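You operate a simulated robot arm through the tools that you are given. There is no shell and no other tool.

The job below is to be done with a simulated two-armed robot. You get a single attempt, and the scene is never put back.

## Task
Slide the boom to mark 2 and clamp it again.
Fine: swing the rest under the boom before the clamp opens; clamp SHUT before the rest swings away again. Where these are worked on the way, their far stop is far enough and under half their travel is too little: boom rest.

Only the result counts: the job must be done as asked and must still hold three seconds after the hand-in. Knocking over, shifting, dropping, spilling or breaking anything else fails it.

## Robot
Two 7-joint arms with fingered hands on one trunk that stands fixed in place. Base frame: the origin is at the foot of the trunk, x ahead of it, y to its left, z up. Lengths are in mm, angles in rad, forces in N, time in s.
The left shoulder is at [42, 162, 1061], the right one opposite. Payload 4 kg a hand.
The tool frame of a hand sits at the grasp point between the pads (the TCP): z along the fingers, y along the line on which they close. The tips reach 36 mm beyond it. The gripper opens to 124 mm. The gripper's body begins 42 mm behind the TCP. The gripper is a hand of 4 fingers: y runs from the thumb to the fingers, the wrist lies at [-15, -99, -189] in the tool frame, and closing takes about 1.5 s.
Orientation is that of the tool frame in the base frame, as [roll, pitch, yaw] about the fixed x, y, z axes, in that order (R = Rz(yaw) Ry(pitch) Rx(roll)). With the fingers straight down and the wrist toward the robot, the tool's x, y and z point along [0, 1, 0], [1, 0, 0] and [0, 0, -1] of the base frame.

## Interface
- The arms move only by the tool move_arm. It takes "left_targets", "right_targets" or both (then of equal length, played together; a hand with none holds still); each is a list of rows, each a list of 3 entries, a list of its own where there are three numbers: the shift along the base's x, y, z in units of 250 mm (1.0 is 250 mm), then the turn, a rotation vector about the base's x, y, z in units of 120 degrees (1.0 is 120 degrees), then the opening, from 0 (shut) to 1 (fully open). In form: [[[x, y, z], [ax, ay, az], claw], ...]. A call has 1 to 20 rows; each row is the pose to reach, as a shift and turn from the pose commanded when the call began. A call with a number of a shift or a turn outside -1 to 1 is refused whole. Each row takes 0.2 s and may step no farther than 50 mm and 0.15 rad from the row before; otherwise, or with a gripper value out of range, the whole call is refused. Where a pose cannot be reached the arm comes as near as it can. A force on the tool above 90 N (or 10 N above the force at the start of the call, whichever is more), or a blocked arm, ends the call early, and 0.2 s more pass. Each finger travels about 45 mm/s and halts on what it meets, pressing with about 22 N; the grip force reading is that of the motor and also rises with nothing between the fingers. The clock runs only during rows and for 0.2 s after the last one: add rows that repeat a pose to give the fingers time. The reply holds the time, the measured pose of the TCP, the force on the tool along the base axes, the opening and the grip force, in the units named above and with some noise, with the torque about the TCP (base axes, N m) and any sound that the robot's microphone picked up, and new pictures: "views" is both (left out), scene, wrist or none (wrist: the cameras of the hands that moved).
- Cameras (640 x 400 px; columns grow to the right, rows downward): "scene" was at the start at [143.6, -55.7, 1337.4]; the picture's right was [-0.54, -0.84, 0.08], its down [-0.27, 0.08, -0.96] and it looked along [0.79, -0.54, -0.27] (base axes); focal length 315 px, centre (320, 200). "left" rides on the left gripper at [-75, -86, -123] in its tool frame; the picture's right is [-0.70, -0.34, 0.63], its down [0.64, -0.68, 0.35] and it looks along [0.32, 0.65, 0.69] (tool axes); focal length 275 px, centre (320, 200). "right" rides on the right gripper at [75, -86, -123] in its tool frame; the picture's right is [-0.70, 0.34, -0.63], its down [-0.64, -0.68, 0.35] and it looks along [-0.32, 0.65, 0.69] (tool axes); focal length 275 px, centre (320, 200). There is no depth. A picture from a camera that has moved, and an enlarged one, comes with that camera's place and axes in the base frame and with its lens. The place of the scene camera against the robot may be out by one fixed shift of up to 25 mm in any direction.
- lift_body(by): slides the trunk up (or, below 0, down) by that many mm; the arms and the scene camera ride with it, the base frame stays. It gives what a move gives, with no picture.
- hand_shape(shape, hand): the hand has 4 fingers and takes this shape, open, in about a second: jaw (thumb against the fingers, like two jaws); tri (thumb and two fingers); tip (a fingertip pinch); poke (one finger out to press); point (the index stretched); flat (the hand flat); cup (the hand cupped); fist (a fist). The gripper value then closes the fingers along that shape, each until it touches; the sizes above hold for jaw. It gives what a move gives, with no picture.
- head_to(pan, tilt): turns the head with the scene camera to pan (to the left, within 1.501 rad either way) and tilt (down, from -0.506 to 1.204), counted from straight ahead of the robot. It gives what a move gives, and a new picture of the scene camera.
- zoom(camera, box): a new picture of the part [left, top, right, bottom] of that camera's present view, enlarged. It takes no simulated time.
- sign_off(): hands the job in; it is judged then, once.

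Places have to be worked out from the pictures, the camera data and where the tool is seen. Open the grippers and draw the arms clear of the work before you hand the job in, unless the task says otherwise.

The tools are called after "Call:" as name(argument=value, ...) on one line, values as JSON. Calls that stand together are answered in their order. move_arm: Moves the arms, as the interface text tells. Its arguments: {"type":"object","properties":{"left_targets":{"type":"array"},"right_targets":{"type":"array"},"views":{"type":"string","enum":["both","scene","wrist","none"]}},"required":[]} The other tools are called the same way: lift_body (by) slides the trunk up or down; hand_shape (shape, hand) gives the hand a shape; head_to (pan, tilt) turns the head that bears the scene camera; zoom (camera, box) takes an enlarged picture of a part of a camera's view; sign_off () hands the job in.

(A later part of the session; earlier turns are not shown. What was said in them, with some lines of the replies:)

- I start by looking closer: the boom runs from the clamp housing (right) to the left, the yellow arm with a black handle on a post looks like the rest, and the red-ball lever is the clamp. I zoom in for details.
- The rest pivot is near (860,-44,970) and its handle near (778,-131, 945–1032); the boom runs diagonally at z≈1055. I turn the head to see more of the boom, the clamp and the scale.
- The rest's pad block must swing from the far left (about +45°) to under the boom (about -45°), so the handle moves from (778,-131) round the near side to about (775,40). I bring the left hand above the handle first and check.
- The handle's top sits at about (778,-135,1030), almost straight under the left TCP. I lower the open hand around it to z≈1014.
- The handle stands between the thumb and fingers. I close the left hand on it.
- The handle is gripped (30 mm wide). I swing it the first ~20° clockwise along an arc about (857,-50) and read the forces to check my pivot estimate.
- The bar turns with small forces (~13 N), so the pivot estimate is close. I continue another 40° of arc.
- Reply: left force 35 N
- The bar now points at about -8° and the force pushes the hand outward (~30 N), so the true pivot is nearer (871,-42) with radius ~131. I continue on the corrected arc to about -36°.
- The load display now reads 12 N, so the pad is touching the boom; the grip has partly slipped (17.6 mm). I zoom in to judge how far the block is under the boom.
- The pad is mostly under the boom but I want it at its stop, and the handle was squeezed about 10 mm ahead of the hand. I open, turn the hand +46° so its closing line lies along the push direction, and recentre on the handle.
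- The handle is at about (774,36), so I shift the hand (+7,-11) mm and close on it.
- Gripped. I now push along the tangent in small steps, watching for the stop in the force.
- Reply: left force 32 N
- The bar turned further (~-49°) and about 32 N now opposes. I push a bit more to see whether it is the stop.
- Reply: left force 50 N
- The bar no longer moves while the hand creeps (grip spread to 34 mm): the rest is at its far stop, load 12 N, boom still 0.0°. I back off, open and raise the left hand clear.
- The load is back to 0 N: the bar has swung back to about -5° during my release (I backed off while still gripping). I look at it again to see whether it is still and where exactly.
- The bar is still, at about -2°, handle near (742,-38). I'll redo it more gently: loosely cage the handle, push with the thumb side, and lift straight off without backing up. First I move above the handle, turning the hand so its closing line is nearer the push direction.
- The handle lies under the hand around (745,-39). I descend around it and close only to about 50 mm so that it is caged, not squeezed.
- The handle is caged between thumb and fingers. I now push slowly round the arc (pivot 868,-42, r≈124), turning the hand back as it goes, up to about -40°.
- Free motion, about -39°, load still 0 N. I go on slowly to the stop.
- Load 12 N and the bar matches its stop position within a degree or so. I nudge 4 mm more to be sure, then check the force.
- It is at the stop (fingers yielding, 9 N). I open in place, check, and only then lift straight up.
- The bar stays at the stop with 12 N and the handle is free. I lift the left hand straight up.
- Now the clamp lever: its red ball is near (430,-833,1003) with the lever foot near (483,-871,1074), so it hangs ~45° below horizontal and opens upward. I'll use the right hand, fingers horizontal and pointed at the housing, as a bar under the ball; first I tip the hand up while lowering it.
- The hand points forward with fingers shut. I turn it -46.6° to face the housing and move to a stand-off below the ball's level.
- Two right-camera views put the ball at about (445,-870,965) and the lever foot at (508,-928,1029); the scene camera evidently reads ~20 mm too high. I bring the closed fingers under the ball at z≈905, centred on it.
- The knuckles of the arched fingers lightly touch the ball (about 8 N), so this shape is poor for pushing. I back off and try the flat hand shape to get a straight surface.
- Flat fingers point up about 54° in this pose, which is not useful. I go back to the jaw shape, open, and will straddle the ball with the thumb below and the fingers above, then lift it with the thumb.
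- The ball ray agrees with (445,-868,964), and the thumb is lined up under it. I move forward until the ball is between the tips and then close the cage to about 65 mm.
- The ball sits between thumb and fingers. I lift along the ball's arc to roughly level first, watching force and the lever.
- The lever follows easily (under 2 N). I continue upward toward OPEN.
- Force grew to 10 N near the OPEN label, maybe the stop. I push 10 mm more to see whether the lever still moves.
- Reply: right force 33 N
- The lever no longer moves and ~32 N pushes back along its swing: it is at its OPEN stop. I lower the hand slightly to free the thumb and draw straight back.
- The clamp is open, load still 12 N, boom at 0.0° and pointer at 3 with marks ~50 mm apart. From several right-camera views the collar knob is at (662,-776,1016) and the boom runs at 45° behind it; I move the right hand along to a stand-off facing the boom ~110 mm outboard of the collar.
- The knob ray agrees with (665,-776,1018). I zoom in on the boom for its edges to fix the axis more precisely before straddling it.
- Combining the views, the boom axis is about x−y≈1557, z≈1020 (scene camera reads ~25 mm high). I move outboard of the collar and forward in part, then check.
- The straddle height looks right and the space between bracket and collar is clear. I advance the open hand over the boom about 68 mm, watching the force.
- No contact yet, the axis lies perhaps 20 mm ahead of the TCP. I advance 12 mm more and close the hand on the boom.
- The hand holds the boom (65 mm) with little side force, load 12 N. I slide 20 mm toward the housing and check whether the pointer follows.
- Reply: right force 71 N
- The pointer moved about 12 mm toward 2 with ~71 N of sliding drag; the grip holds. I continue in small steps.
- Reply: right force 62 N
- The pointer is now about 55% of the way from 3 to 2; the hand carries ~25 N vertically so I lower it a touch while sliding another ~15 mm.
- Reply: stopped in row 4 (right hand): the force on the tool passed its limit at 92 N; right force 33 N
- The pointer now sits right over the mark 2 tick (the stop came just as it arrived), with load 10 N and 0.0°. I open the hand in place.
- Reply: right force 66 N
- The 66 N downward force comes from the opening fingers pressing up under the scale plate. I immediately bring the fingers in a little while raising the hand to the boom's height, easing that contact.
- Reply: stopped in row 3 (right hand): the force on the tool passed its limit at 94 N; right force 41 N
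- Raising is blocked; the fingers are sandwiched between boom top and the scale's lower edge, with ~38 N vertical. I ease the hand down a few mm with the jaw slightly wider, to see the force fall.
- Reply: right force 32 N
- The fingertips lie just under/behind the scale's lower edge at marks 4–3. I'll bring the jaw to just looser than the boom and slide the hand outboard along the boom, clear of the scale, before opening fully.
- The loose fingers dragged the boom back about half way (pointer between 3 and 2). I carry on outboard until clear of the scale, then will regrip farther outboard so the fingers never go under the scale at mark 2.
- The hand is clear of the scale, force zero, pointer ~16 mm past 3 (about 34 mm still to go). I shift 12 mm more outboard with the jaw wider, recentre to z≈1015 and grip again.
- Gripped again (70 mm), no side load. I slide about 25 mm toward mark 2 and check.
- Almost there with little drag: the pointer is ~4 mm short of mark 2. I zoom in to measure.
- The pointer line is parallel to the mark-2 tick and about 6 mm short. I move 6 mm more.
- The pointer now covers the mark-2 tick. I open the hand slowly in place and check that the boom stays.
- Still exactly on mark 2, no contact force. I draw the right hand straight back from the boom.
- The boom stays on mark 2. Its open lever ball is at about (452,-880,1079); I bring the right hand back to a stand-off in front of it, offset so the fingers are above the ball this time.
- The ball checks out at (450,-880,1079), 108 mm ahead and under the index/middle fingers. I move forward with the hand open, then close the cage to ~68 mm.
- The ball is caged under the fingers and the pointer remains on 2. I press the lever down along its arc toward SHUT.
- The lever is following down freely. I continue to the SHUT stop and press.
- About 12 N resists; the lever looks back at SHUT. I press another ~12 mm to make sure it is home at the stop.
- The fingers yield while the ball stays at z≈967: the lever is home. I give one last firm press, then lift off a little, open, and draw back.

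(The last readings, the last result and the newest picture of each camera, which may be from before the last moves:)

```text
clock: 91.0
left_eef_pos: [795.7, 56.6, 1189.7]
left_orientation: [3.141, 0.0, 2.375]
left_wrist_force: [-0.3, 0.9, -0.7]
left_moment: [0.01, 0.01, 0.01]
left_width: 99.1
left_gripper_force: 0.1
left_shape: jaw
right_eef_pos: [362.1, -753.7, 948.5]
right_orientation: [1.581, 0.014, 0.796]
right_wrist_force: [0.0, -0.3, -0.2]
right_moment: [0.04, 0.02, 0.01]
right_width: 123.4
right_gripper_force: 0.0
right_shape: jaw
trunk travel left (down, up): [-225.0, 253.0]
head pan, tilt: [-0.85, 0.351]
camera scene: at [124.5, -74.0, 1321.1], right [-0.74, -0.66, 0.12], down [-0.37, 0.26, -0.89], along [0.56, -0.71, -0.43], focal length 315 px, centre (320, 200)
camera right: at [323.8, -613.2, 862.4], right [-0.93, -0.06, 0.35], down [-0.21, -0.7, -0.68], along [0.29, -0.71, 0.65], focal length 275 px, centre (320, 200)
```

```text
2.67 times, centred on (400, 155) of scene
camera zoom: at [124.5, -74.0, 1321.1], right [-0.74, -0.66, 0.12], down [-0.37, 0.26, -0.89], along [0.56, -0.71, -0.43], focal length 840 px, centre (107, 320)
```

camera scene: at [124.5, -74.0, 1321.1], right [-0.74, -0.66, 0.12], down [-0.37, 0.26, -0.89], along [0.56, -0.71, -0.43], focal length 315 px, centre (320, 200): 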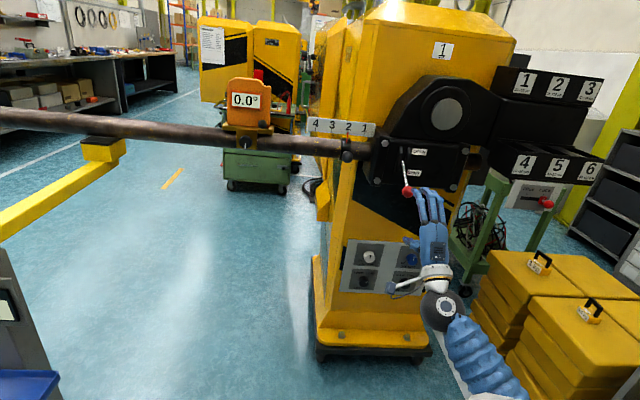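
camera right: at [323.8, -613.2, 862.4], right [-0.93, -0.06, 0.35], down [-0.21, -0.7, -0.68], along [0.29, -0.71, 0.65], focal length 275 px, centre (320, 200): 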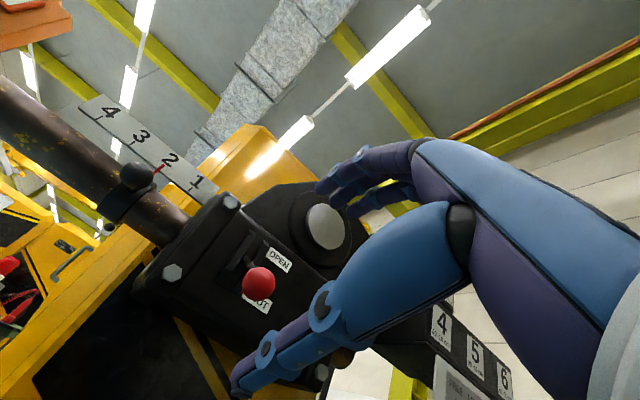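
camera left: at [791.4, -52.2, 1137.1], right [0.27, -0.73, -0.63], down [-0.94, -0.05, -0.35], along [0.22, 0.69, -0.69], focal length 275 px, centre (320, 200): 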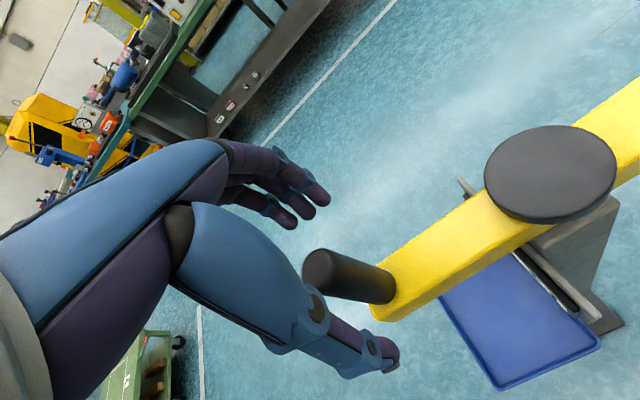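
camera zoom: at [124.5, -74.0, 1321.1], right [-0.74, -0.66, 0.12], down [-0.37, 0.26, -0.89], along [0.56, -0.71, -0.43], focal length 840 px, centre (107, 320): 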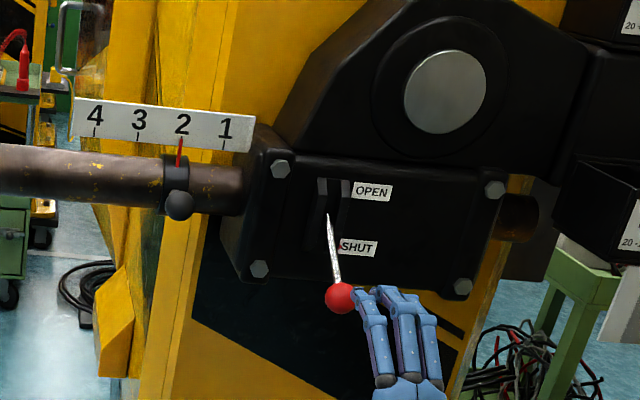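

The lever is back at SHUT (same geometry as at the start) and the pointer reads 2. I draw the right hand farther away and look at the rest, ready to swing it back now that the clamp is shut.

Call:
move_arm(right_targets=[[[-0.1, 0.12, 0.05], [0, 0, 0], 1], [[-0.16, 0.26, 0.12], [0, 0, 0], 1], [[-0.16, 0.4, 0.2], [0, 0, 0], 1], [[-0.16, 0.5, 0.32], [0, 0, 0], 1]], views="none")

Call:
head_to(pan=-0.4, tilt=0.4)

Call:
zoom(camera="scene", box=[480, 90, 560, 140])

Call:
zoom(camera="left", box=[0, 0, 640, 400])

```text
clock: 92.0
left_eef_pos: [796.8, 55.6, 1188.1]
left_orientation: [3.141, -0.002, 2.372]
left_wrist_force: [-0.2, -1.0, 0.2]
left_moment: [-0.03, 0.0, 0.0]
left_width: 99.3
left_gripper_force: 0.2
left_shape: jaw
right_eef_pos: [342.4, -681.2, 997.2]
right_orientation: [1.582, 0.016, 0.796]
right_wrist_force: [-0.6, -0.3, -0.1]
right_moment: [0.01, 0.02, -0.03]
right_width: 123.7
right_gripper_force: 0.0
right_shape: jaw
right hand out of reach, approached as far as the arm can: row 3, 4
trunk travel left (down, up): [-225.0, 253.0]
head pan, tilt: [-0.85, 0.351]
```

```text
clock: 92.9
left_eef_pos: [795.5, 56.0, 1189.5]
left_orientation: [3.141, 0.0, 2.374]
left_wrist_force: [-0.7, 0.1, -0.3]
left_moment: [0.0, 0.0, 0.01]
left_width: 99.2
left_gripper_force: 0.2
left_shape: jaw
right_eef_pos: [342.5, -679.4, 997.6]
right_orientation: [1.58, 0.014, 0.797]
right_wrist_force: [1.2, -0.1, 0.1]
right_moment: [0.0, -0.01, -0.01]
right_width: 123.8
right_gripper_force: 0.1
right_shape: jaw
trunk travel left (down, up): [-225.0, 253.0]
head pan, tilt: [-0.4, 0.4]
camera scene: at [147.7, -40.8, 1312.9], right [-0.39, -0.92, 0.06], down [-0.5, 0.15, -0.86], along [0.78, -0.36, -0.51], focal length 315 px, centre (320, 200)
```

scene: 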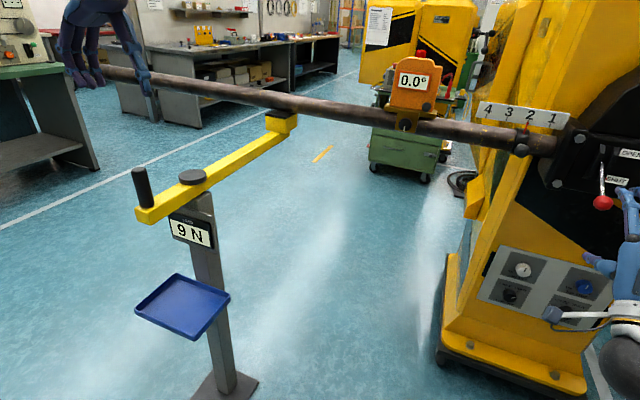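

```text
8.00 times, centred on (520, 115) of scene
camera zoom: at [147.7, -40.8, 1312.9], right [-0.39, -0.92, 0.06], down [-0.5, 0.15, -0.86], along [0.78, -0.36, -0.51], focal length 2522 px, centre (-1280, 880)
```

zoom: 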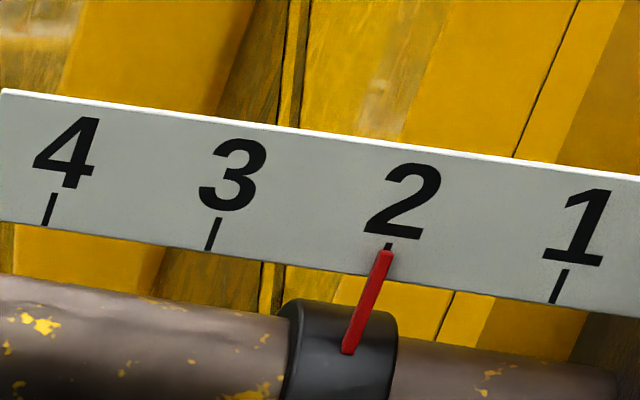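

```text
1.00 times, centred on (320, 200) of left (not enlarged: the box is as wide or as high as the picture)
camera zoom: at [790.2, -56.5, 1311.9], right [0.27, -0.73, -0.63], down [-0.94, -0.04, -0.35], along [0.22, 0.69, -0.69], focal length 275 px, centre (320, 200)
```

zoom: 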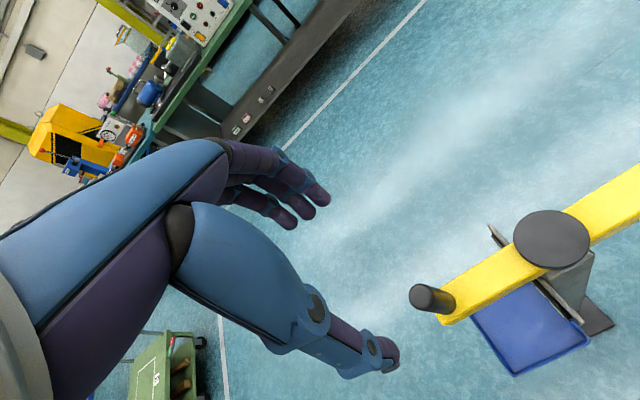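

The pointer still sits on 2 with the clamp shut and 9 N on the rest. I lower the left hand around the rest handle (about (787,58)) and form the loose cage again, a little lower than before.

Call:
move_arm(left_targets=[[[-0.02, 0.0, -0.16], [0, 0, 0], 0.9], [[-0.02, 0.0, -0.34], [0, 0, 0], 0.9], [[-0.02, 0.0, -0.5], [0, 0, 0], 0.9], [[-0.02, 0.0, -0.62], [0, 0, 0], 0.9], [[-0.02, 0.0, -0.7], [0, 0, 0], 0.9], [[-0.02, 0.0, -0.752], [0, 0, 0], 0.9], [[-0.02, 0.0, -0.752], [0, 0, 0], 0.7], [[-0.02, 0.0, -0.752], [0, 0, 0], 0.45], [[-0.02, 0.0, -0.752], [0, 0, 0], 0.42], [[-0.02, 0.0, -0.752], [0, 0, 0], 0.42]], views="wrist")

Call:
head_to(pan=-0.1, tilt=0.5)

Call:
zoom(camera="scene", box=[200, 50, 440, 200])

```text
clock: 95.1
left_eef_pos: [792.5, 54.6, 1000.8]
left_orientation: [-3.141, 0.0, 2.374]
left_wrist_force: [-0.7, -0.7, 0.3]
left_moment: [0.01, -0.01, 0.02]
left_width: 52.6
left_gripper_force: 0.2
left_shape: jaw
right_eef_pos: [343.6, -679.8, 997.1]
right_orientation: [1.581, 0.015, 0.797]
right_wrist_force: [-0.1, -0.4, -0.8]
right_moment: [0.02, 0.02, 0.03]
right_width: 123.6
right_gripper_force: 0.0
right_shape: jaw
trunk travel left (down, up): [-225.0, 253.0]
head pan, tilt: [-0.4, 0.4]
camera left: at [785.6, -56.9, 1123.8], right [0.27, -0.73, -0.63], down [-0.94, -0.04, -0.35], along [0.22, 0.69, -0.69], focal length 275 px, centre (320, 200)
```

left: 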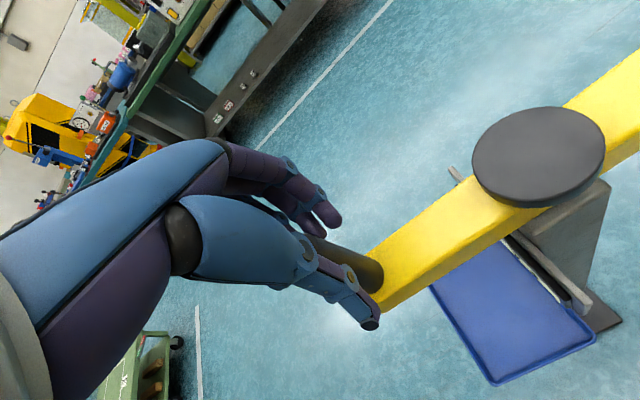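

```text
clock: 95.9
left_eef_pos: [792.0, 54.3, 1000.1]
left_orientation: [3.14, 0.001, 2.374]
left_wrist_force: [-0.4, -0.7, -0.8]
left_moment: [-0.02, 0.02, -0.02]
left_width: 52.7
left_gripper_force: 0.1
left_shape: jaw
right_eef_pos: [342.1, -679.4, 997.8]
right_orientation: [1.581, 0.015, 0.797]
right_wrist_force: [0.6, -0.1, 0.4]
right_moment: [0.04, -0.01, -0.01]
right_width: 124.0
right_gripper_force: 0.1
right_shape: jaw
trunk travel left (down, up): [-225.0, 253.0]
head pan, tilt: [-0.099, 0.499]
camera scene: at [151.5, -13.8, 1303.0], right [-0.1, -0.99, 0.02], down [-0.6, 0.05, -0.79], along [0.79, -0.09, -0.61], focal length 315 px, centre (320, 200)
```

scene: 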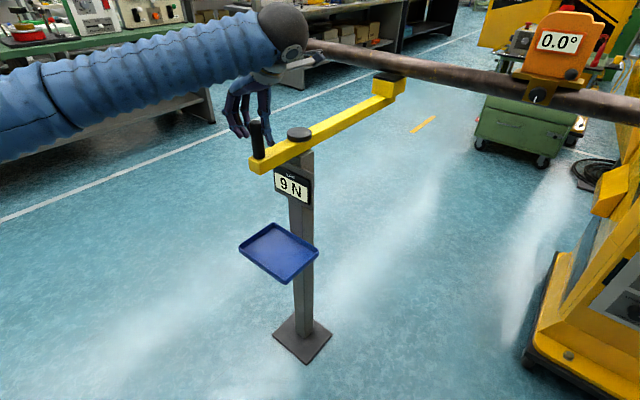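

```text
2.67 times, centred on (320, 125) of scene
camera zoom: at [151.5, -13.8, 1303.0], right [-0.1, -0.99, 0.02], down [-0.6, 0.05, -0.79], along [0.79, -0.09, -0.61], focal length 840 px, centre (320, 400)
```

zoom: 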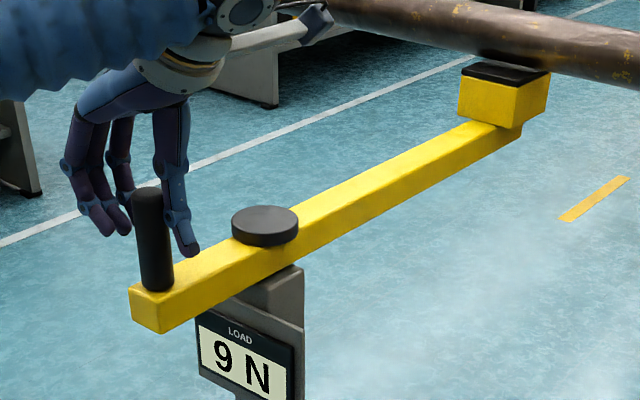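

The handle is caged. I now push it back (fingers side) along the arc, turning the hand with it, to about the half-way angle.

Call:
move_arm(left_targets=[[[-0.02, -0.02, 0], [0, 0, 0], 0.42], [[-0.04, -0.04, 0], [0, 0, 0], 0.42], [[-0.074, -0.08, 0], [0, 0, 0.033], 0.42], [[-0.107, -0.12, 0], [0, 0, 0.067], 0.42], [[-0.133, -0.165, 0], [0, 0, 0.1], 0.42], [[-0.156, -0.211, 0], [0, 0, 0.133], 0.42], [[-0.173, -0.261, 0], [0, 0, 0.167], 0.42], [[-0.186, -0.31, 0], [0, 0, 0.2], 0.42], [[-0.193, -0.363, 0], [0, 0, 0.225], 0.42], [[-0.196, -0.414, 0], [0, 0, 0.25], 0.42]], views="both")

Call:
zoom(camera="scene", box=[200, 50, 440, 200])

```text
clock: 98.1
left_eef_pos: [740.6, -49.3, 999.0]
left_orientation: [3.141, 0.001, 2.897]
left_wrist_force: [0.6, 0.6, 0.1]
left_moment: [0.01, -0.04, 0.0]
left_width: 53.0
left_gripper_force: 0.1
left_shape: jaw
right_eef_pos: [343.7, -680.0, 998.0]
right_orientation: [1.58, 0.013, 0.796]
right_wrist_force: [0.7, 0.2, 0.5]
right_moment: [0.03, 0.0, 0.01]
right_width: 124.0
right_gripper_force: 0.0
right_shape: jaw
trunk travel left (down, up): [-225.0, 253.0]
head pan, tilt: [-0.099, 0.499]
camera scene: at [151.5, -14.3, 1303.0], right [-0.1, -1.0, 0.01], down [-0.61, 0.05, -0.79], along [0.79, -0.09, -0.61], focal length 315 px, centre (320, 200)
camera left: at [793.7, -148.7, 1123.1], right [0.59, -0.5, -0.63], down [-0.79, -0.51, -0.35], along [-0.15, 0.71, -0.69], focal length 275 px, centre (320, 200)
```

scene: 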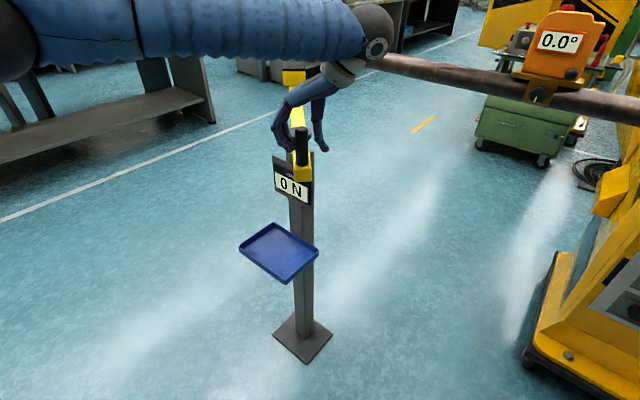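
left: 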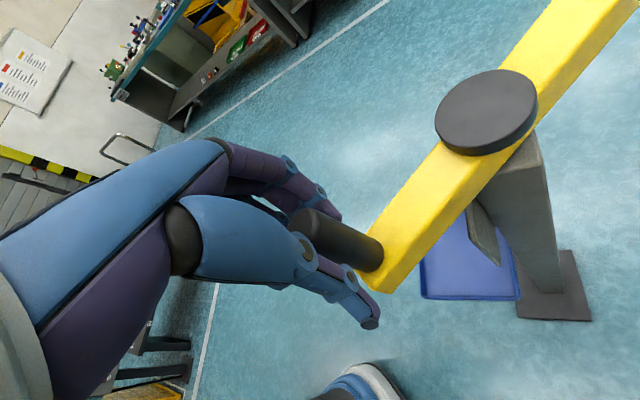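

```text
2.67 times, centred on (320, 125) of scene
camera zoom: at [151.5, -14.3, 1303.0], right [-0.1, -1.0, 0.01], down [-0.61, 0.05, -0.79], along [0.79, -0.09, -0.61], focal length 840 px, centre (320, 400)
```

zoom: 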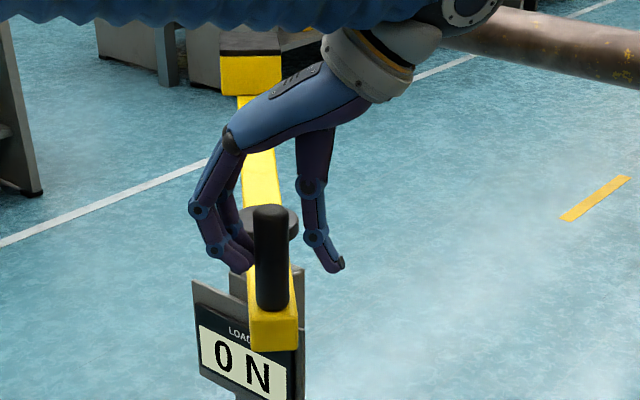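

The bar is at about 0°, load 0, boom steady at 0.0°. I continue the arc back to the rest's start position.

Call:
move_arm(left_targets=[[[0.002, -0.052, 0], [0, 0, 0.01], 0.42], [[0.01, -0.104, 0], [0, 0, 0.02], 0.42], [[0.023, -0.154, 0], [0, 0, 0.03], 0.42], [[0.041, -0.203, 0], [0, 0, 0.04], 0.42], [[0.064, -0.25, 0], [0, 0, 0.05], 0.42], [[0.091, -0.294, 0], [0, 0, 0.06], 0.42], [[0.123, -0.336, 0], [0, 0, 0.07], 0.42], [[0.144, -0.356, 0], [0, 0, 0.08], 0.42]], views="both")

Call:
zoom(camera="scene", box=[200, 50, 440, 200])

```text
clock: 99.9
left_eef_pos: [777.9, -137.3, 1000.5]
left_orientation: [3.141, 0.001, 3.065]
left_wrist_force: [0.0, 0.1, 0.9]
left_moment: [0.03, -0.01, -0.01]
left_width: 52.4
left_gripper_force: 0.1
left_shape: jaw
right_eef_pos: [342.4, -679.1, 997.2]
right_orientation: [1.58, 0.013, 0.797]
right_wrist_force: [-0.4, 1.5, 1.1]
right_moment: [-0.01, 0.03, -0.03]
right_width: 123.6
right_gripper_force: 0.0
right_shape: jaw
trunk travel left (down, up): [-225.0, 253.0]
head pan, tilt: [-0.099, 0.499]
camera scene: at [151.6, -14.0, 1303.0], right [-0.1, -1.0, 0.01], down [-0.61, 0.05, -0.79], along [0.79, -0.09, -0.61], focal length 315 px, centre (320, 200)
camera left: at [846.1, -227.0, 1123.7], right [0.67, -0.39, -0.63], down [-0.7, -0.63, -0.35], along [-0.26, 0.67, -0.69], focal length 275 px, centre (320, 200)
```

scene: 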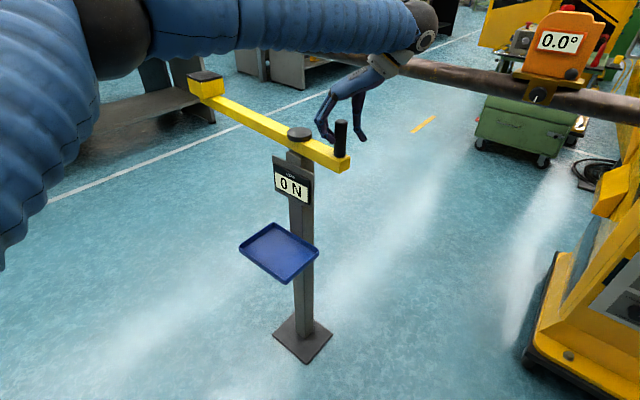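
left: 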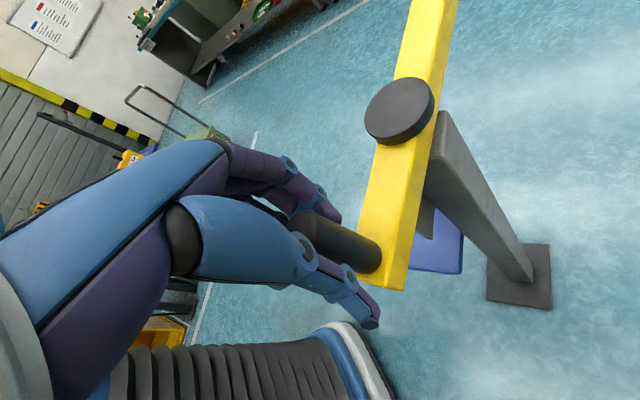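

```text
2.67 times, centred on (320, 125) of scene
camera zoom: at [151.6, -14.0, 1303.0], right [-0.1, -1.0, 0.01], down [-0.61, 0.05, -0.79], along [0.79, -0.09, -0.61], focal length 840 px, centre (320, 400)
```

zoom: 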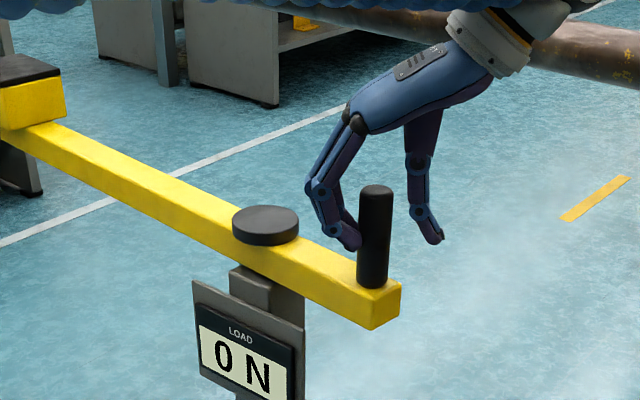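

Nearly home: the block is only ~3° short of its starting place. I push ~9 mm more, gently.

Call:
move_arm(left_targets=[[[0.01, -0.01, 0], [0, 0, 0], 0.42], [[0.02, -0.019, 0], [0, 0, 0], 0.42], [[0.03, -0.028, 0], [0, 0, 0], 0.42], [[0.04, -0.036, 0], [0, 0, 0], 0.42], [[0.04, -0.036, 0], [0, 0, 0], 0.42]], views="scene")

Call:
zoom(camera="scene", box=[160, 50, 400, 200])

```text
clock: 101.1
left_eef_pos: [787.3, -145.6, 1000.6]
left_orientation: [3.141, -0.001, 3.065]
left_wrist_force: [0.9, 0.6, 0.5]
left_moment: [0.02, -0.03, 0.03]
left_width: 52.4
left_gripper_force: 0.0
left_shape: jaw
right_eef_pos: [342.1, -679.9, 997.4]
right_orientation: [1.581, 0.015, 0.795]
right_wrist_force: [0.1, -0.3, -0.2]
right_moment: [0.04, 0.02, -0.02]
right_width: 123.8
right_gripper_force: 0.1
right_shape: jaw
trunk travel left (down, up): [-225.0, 253.0]
head pan, tilt: [-0.099, 0.499]
camera scene: at [151.5, -13.8, 1303.0], right [-0.1, -1.0, 0.01], down [-0.61, 0.05, -0.79], along [0.79, -0.09, -0.61], focal length 315 px, centre (320, 200)
```

scene: 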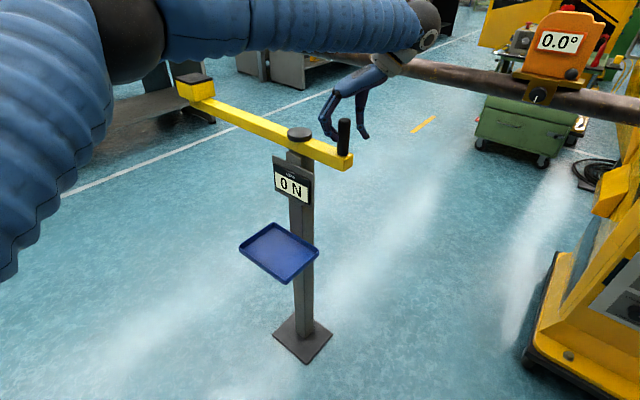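

```text
2.67 times, centred on (280, 125) of scene
camera zoom: at [151.5, -13.8, 1303.0], right [-0.1, -1.0, 0.01], down [-0.61, 0.05, -0.79], along [0.79, -0.09, -0.61], focal length 840 px, centre (427, 400)
```

zoom: 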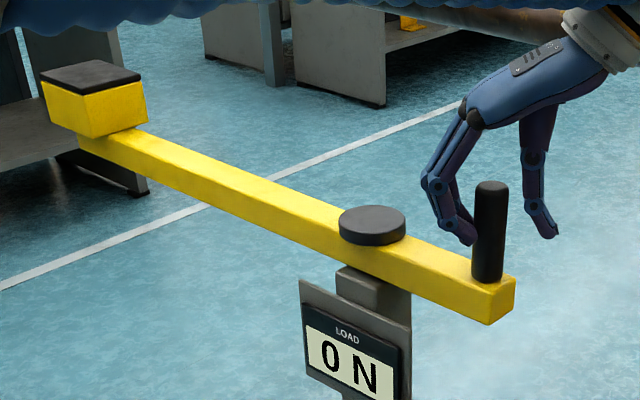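

The rest is back where it began (block and handle match the first picture). I open the left hand in place and lift straight up.

Call:
move_arm(left_targets=[[[0, 0, 0], [0, 0, 0], 0.6], [[0, 0, 0], [0, 0, 0], 0.8], [[0, 0, 0], [0, 0, 0], 0.9], [[0, 0, 0], [0, 0, 0], 0.9], [[0, 0, 0], [0, 0, 0], 0.9], [[0, 0, 0.08], [0, 0, 0], 0.9], [[0, 0, 0.2], [0, 0, 0], 0.9], [[0, 0, 0.36], [0, 0, 0], 0.9], [[0, 0, 0.52], [0, 0, 0], 0.9], [[0, 0, 0.7], [0, 0, 0], 1], [[-0.05, 0.05, 0.85], [0, 0, 0], 1], [[-0.15, 0.2, 0.9], [0, 0, 0], 1], [[-0.25, 0.35, 0.9], [0, 0, 0], 1], [[-0.35, 0.5, 0.9], [0, 0, 0], 1]], views="scene")

Call:
zoom(camera="scene", box=[160, 50, 400, 200])

Call:
move_arm(right_targets=[[[-0.03, 0.1, 0.05], [0, 0, 0.06], 1], [[-0.03, 0.15, 0.15], [0, 0, 0.12], 1], [[-0.03, 0.2, 0.25], [0, 0, 0.18], 1], [[-0.03, 0.22, 0.35], [0, 0, 0.24], 1]], views="none")

Call:
head_to(pan=-0.4, tilt=0.4)

Call:
zoom(camera="scene", box=[480, 90, 560, 140])

Call:
zoom(camera="scene", box=[480, 80, 640, 230])

```text
clock: 104.1
left_eef_pos: [700.2, -18.2, 1227.4]
left_orientation: [-3.14, 0.002, 3.065]
left_wrist_force: [1.3, 0.4, -0.2]
left_moment: [0.0, 0.01, -0.03]
left_width: 123.8
left_gripper_force: 0.0
left_shape: jaw
right_eef_pos: [342.6, -678.8, 998.1]
right_orientation: [1.58, 0.016, 0.799]
right_wrist_force: [-1.0, 0.7, -0.9]
right_moment: [0.0, 0.0, -0.03]
right_width: 123.9
right_gripper_force: 0.0
right_shape: jaw
trunk travel left (down, up): [-225.0, 253.0]
head pan, tilt: [-0.099, 0.499]
camera scene: at [150.8, -12.2, 1303.2], right [-0.1, -0.99, 0.02], down [-0.6, 0.05, -0.8], along [0.79, -0.09, -0.61], focal length 315 px, centre (320, 200)
```

scene: 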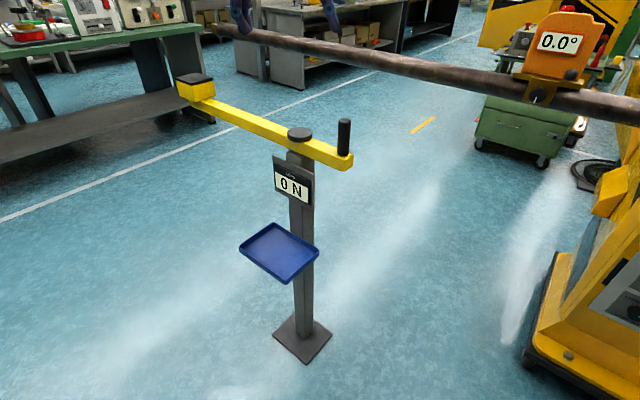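

```text
2.67 times, centred on (280, 125) of scene
camera zoom: at [150.8, -12.2, 1303.2], right [-0.1, -0.99, 0.02], down [-0.6, 0.05, -0.8], along [0.79, -0.09, -0.61], focal length 840 px, centre (427, 400)
```

zoom: 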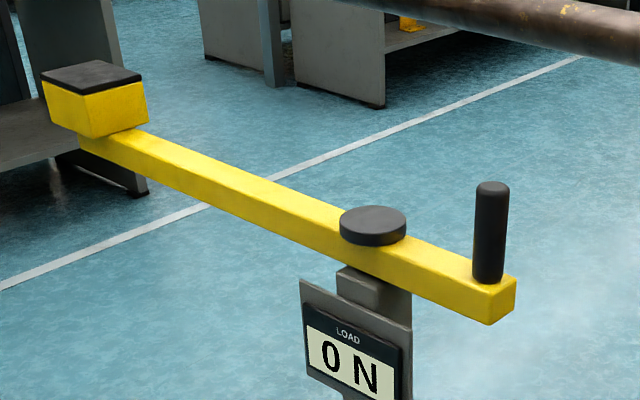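

```text
clock: 105.1
left_eef_pos: [702.0, -21.3, 1227.0]
left_orientation: [3.141, 0.0, 3.065]
left_wrist_force: [-0.2, -0.7, 0.0]
left_moment: [0.0, -0.02, 0.01]
left_width: 123.9
left_gripper_force: 0.1
left_shape: jaw
right_eef_pos: [340.3, -639.7, 1082.0]
right_orientation: [1.581, 0.015, 1.303]
right_wrist_force: [-0.5, -0.8, -0.5]
right_moment: [-0.02, 0.0, 0.01]
right_width: 123.9
right_gripper_force: 0.2
right_shape: jaw
right hand out of reach, approached as far as the arm can: row 1, 2, 3, 4
trunk travel left (down, up): [-225.0, 253.0]
head pan, tilt: [-0.099, 0.499]
```

```text
clock: 105.9
left_eef_pos: [700.5, -21.1, 1227.4]
left_orientation: [-3.141, 0.0, 3.064]
left_wrist_force: [-0.1, 0.2, 0.6]
left_moment: [0.02, -0.02, 0.02]
left_width: 123.8
left_gripper_force: 0.1
left_shape: jaw
right_eef_pos: [340.8, -641.2, 1082.2]
right_orientation: [1.581, 0.015, 1.299]
right_wrist_force: [0.4, -0.5, 0.3]
right_moment: [0.0, -0.03, 0.01]
right_width: 123.8
right_gripper_force: 0.0
right_shape: jaw
trunk travel left (down, up): [-225.0, 253.0]
head pan, tilt: [-0.4, 0.4]
camera scene: at [147.7, -40.8, 1312.8], right [-0.38, -0.92, 0.06], down [-0.5, 0.15, -0.86], along [0.78, -0.36, -0.51], focal length 315 px, centre (320, 200)
```

scene: 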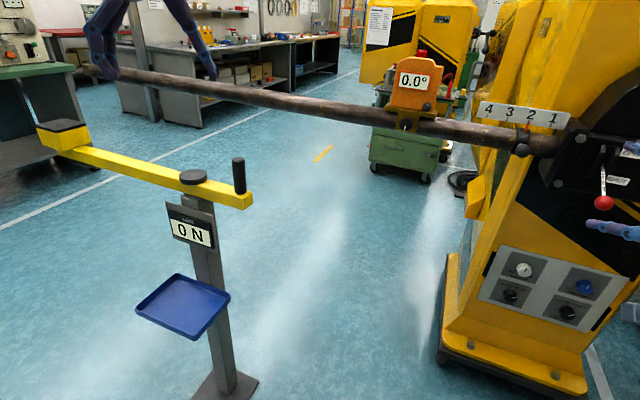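

```text
8.00 times, centred on (520, 115) of scene
camera zoom: at [147.7, -40.8, 1312.8], right [-0.38, -0.92, 0.06], down [-0.5, 0.15, -0.86], along [0.78, -0.36, -0.51], focal length 2522 px, centre (-1280, 880)
```

zoom: 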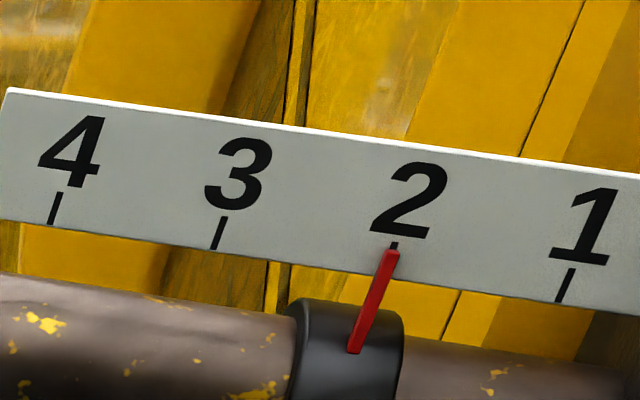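

```text
2.67 times, centred on (560, 155) of scene
camera zoom: at [147.7, -40.8, 1312.8], right [-0.38, -0.92, 0.06], down [-0.5, 0.15, -0.86], along [0.78, -0.36, -0.51], focal length 840 px, centre (-320, 320)
```

zoom: 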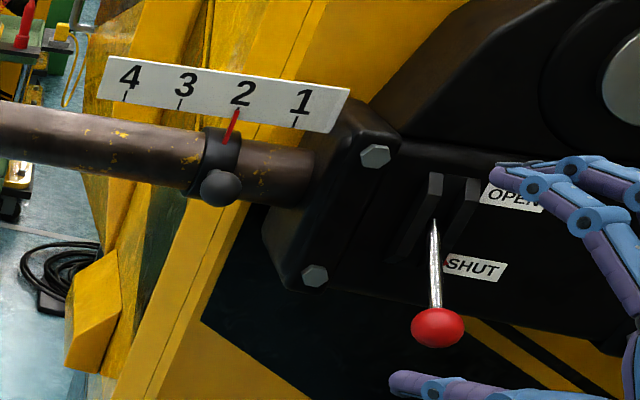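

The boom reads exactly 2, the clamp lever is at SHUT, the boom level shows 0.0°, the rest is back at its start with 0 N, and both hands are open and clear. I hand the job in.

Call:
sign_off()

```text
The job is handed in.
```

The boom now sits on mark 2 with the clamp lever at SHUT, and I have handed the job in.

- **Order:** I swung the rest under the boom to its far stop (12 N load) before opening the clamp. I shut the clamp before swinging the rest away.
- **Final readings:** The pointer covers the mark 2 tick, the boom level reads 0.0°, and the rest is back where it started with 0 N load.
- **Hands:** Both hands are open and clear of the work.

Three things did not go cleanly:

- **Rest slipped back:** My first release let the rest swing back from under the boom. The clamp was still shut, so I put the rest back before opening it.
- **Scale plate contact:** On the first slide to mark 2 the fingers caught under the scale plate and pressed on it, with force peaking at about 94 N. I saw no shift in the plate afterwards.
- **Boom dragged back:** Freeing the hand from the plate pulled the boom back most of the way to mark 3. I regripped farther out and slid it to mark 2 again.
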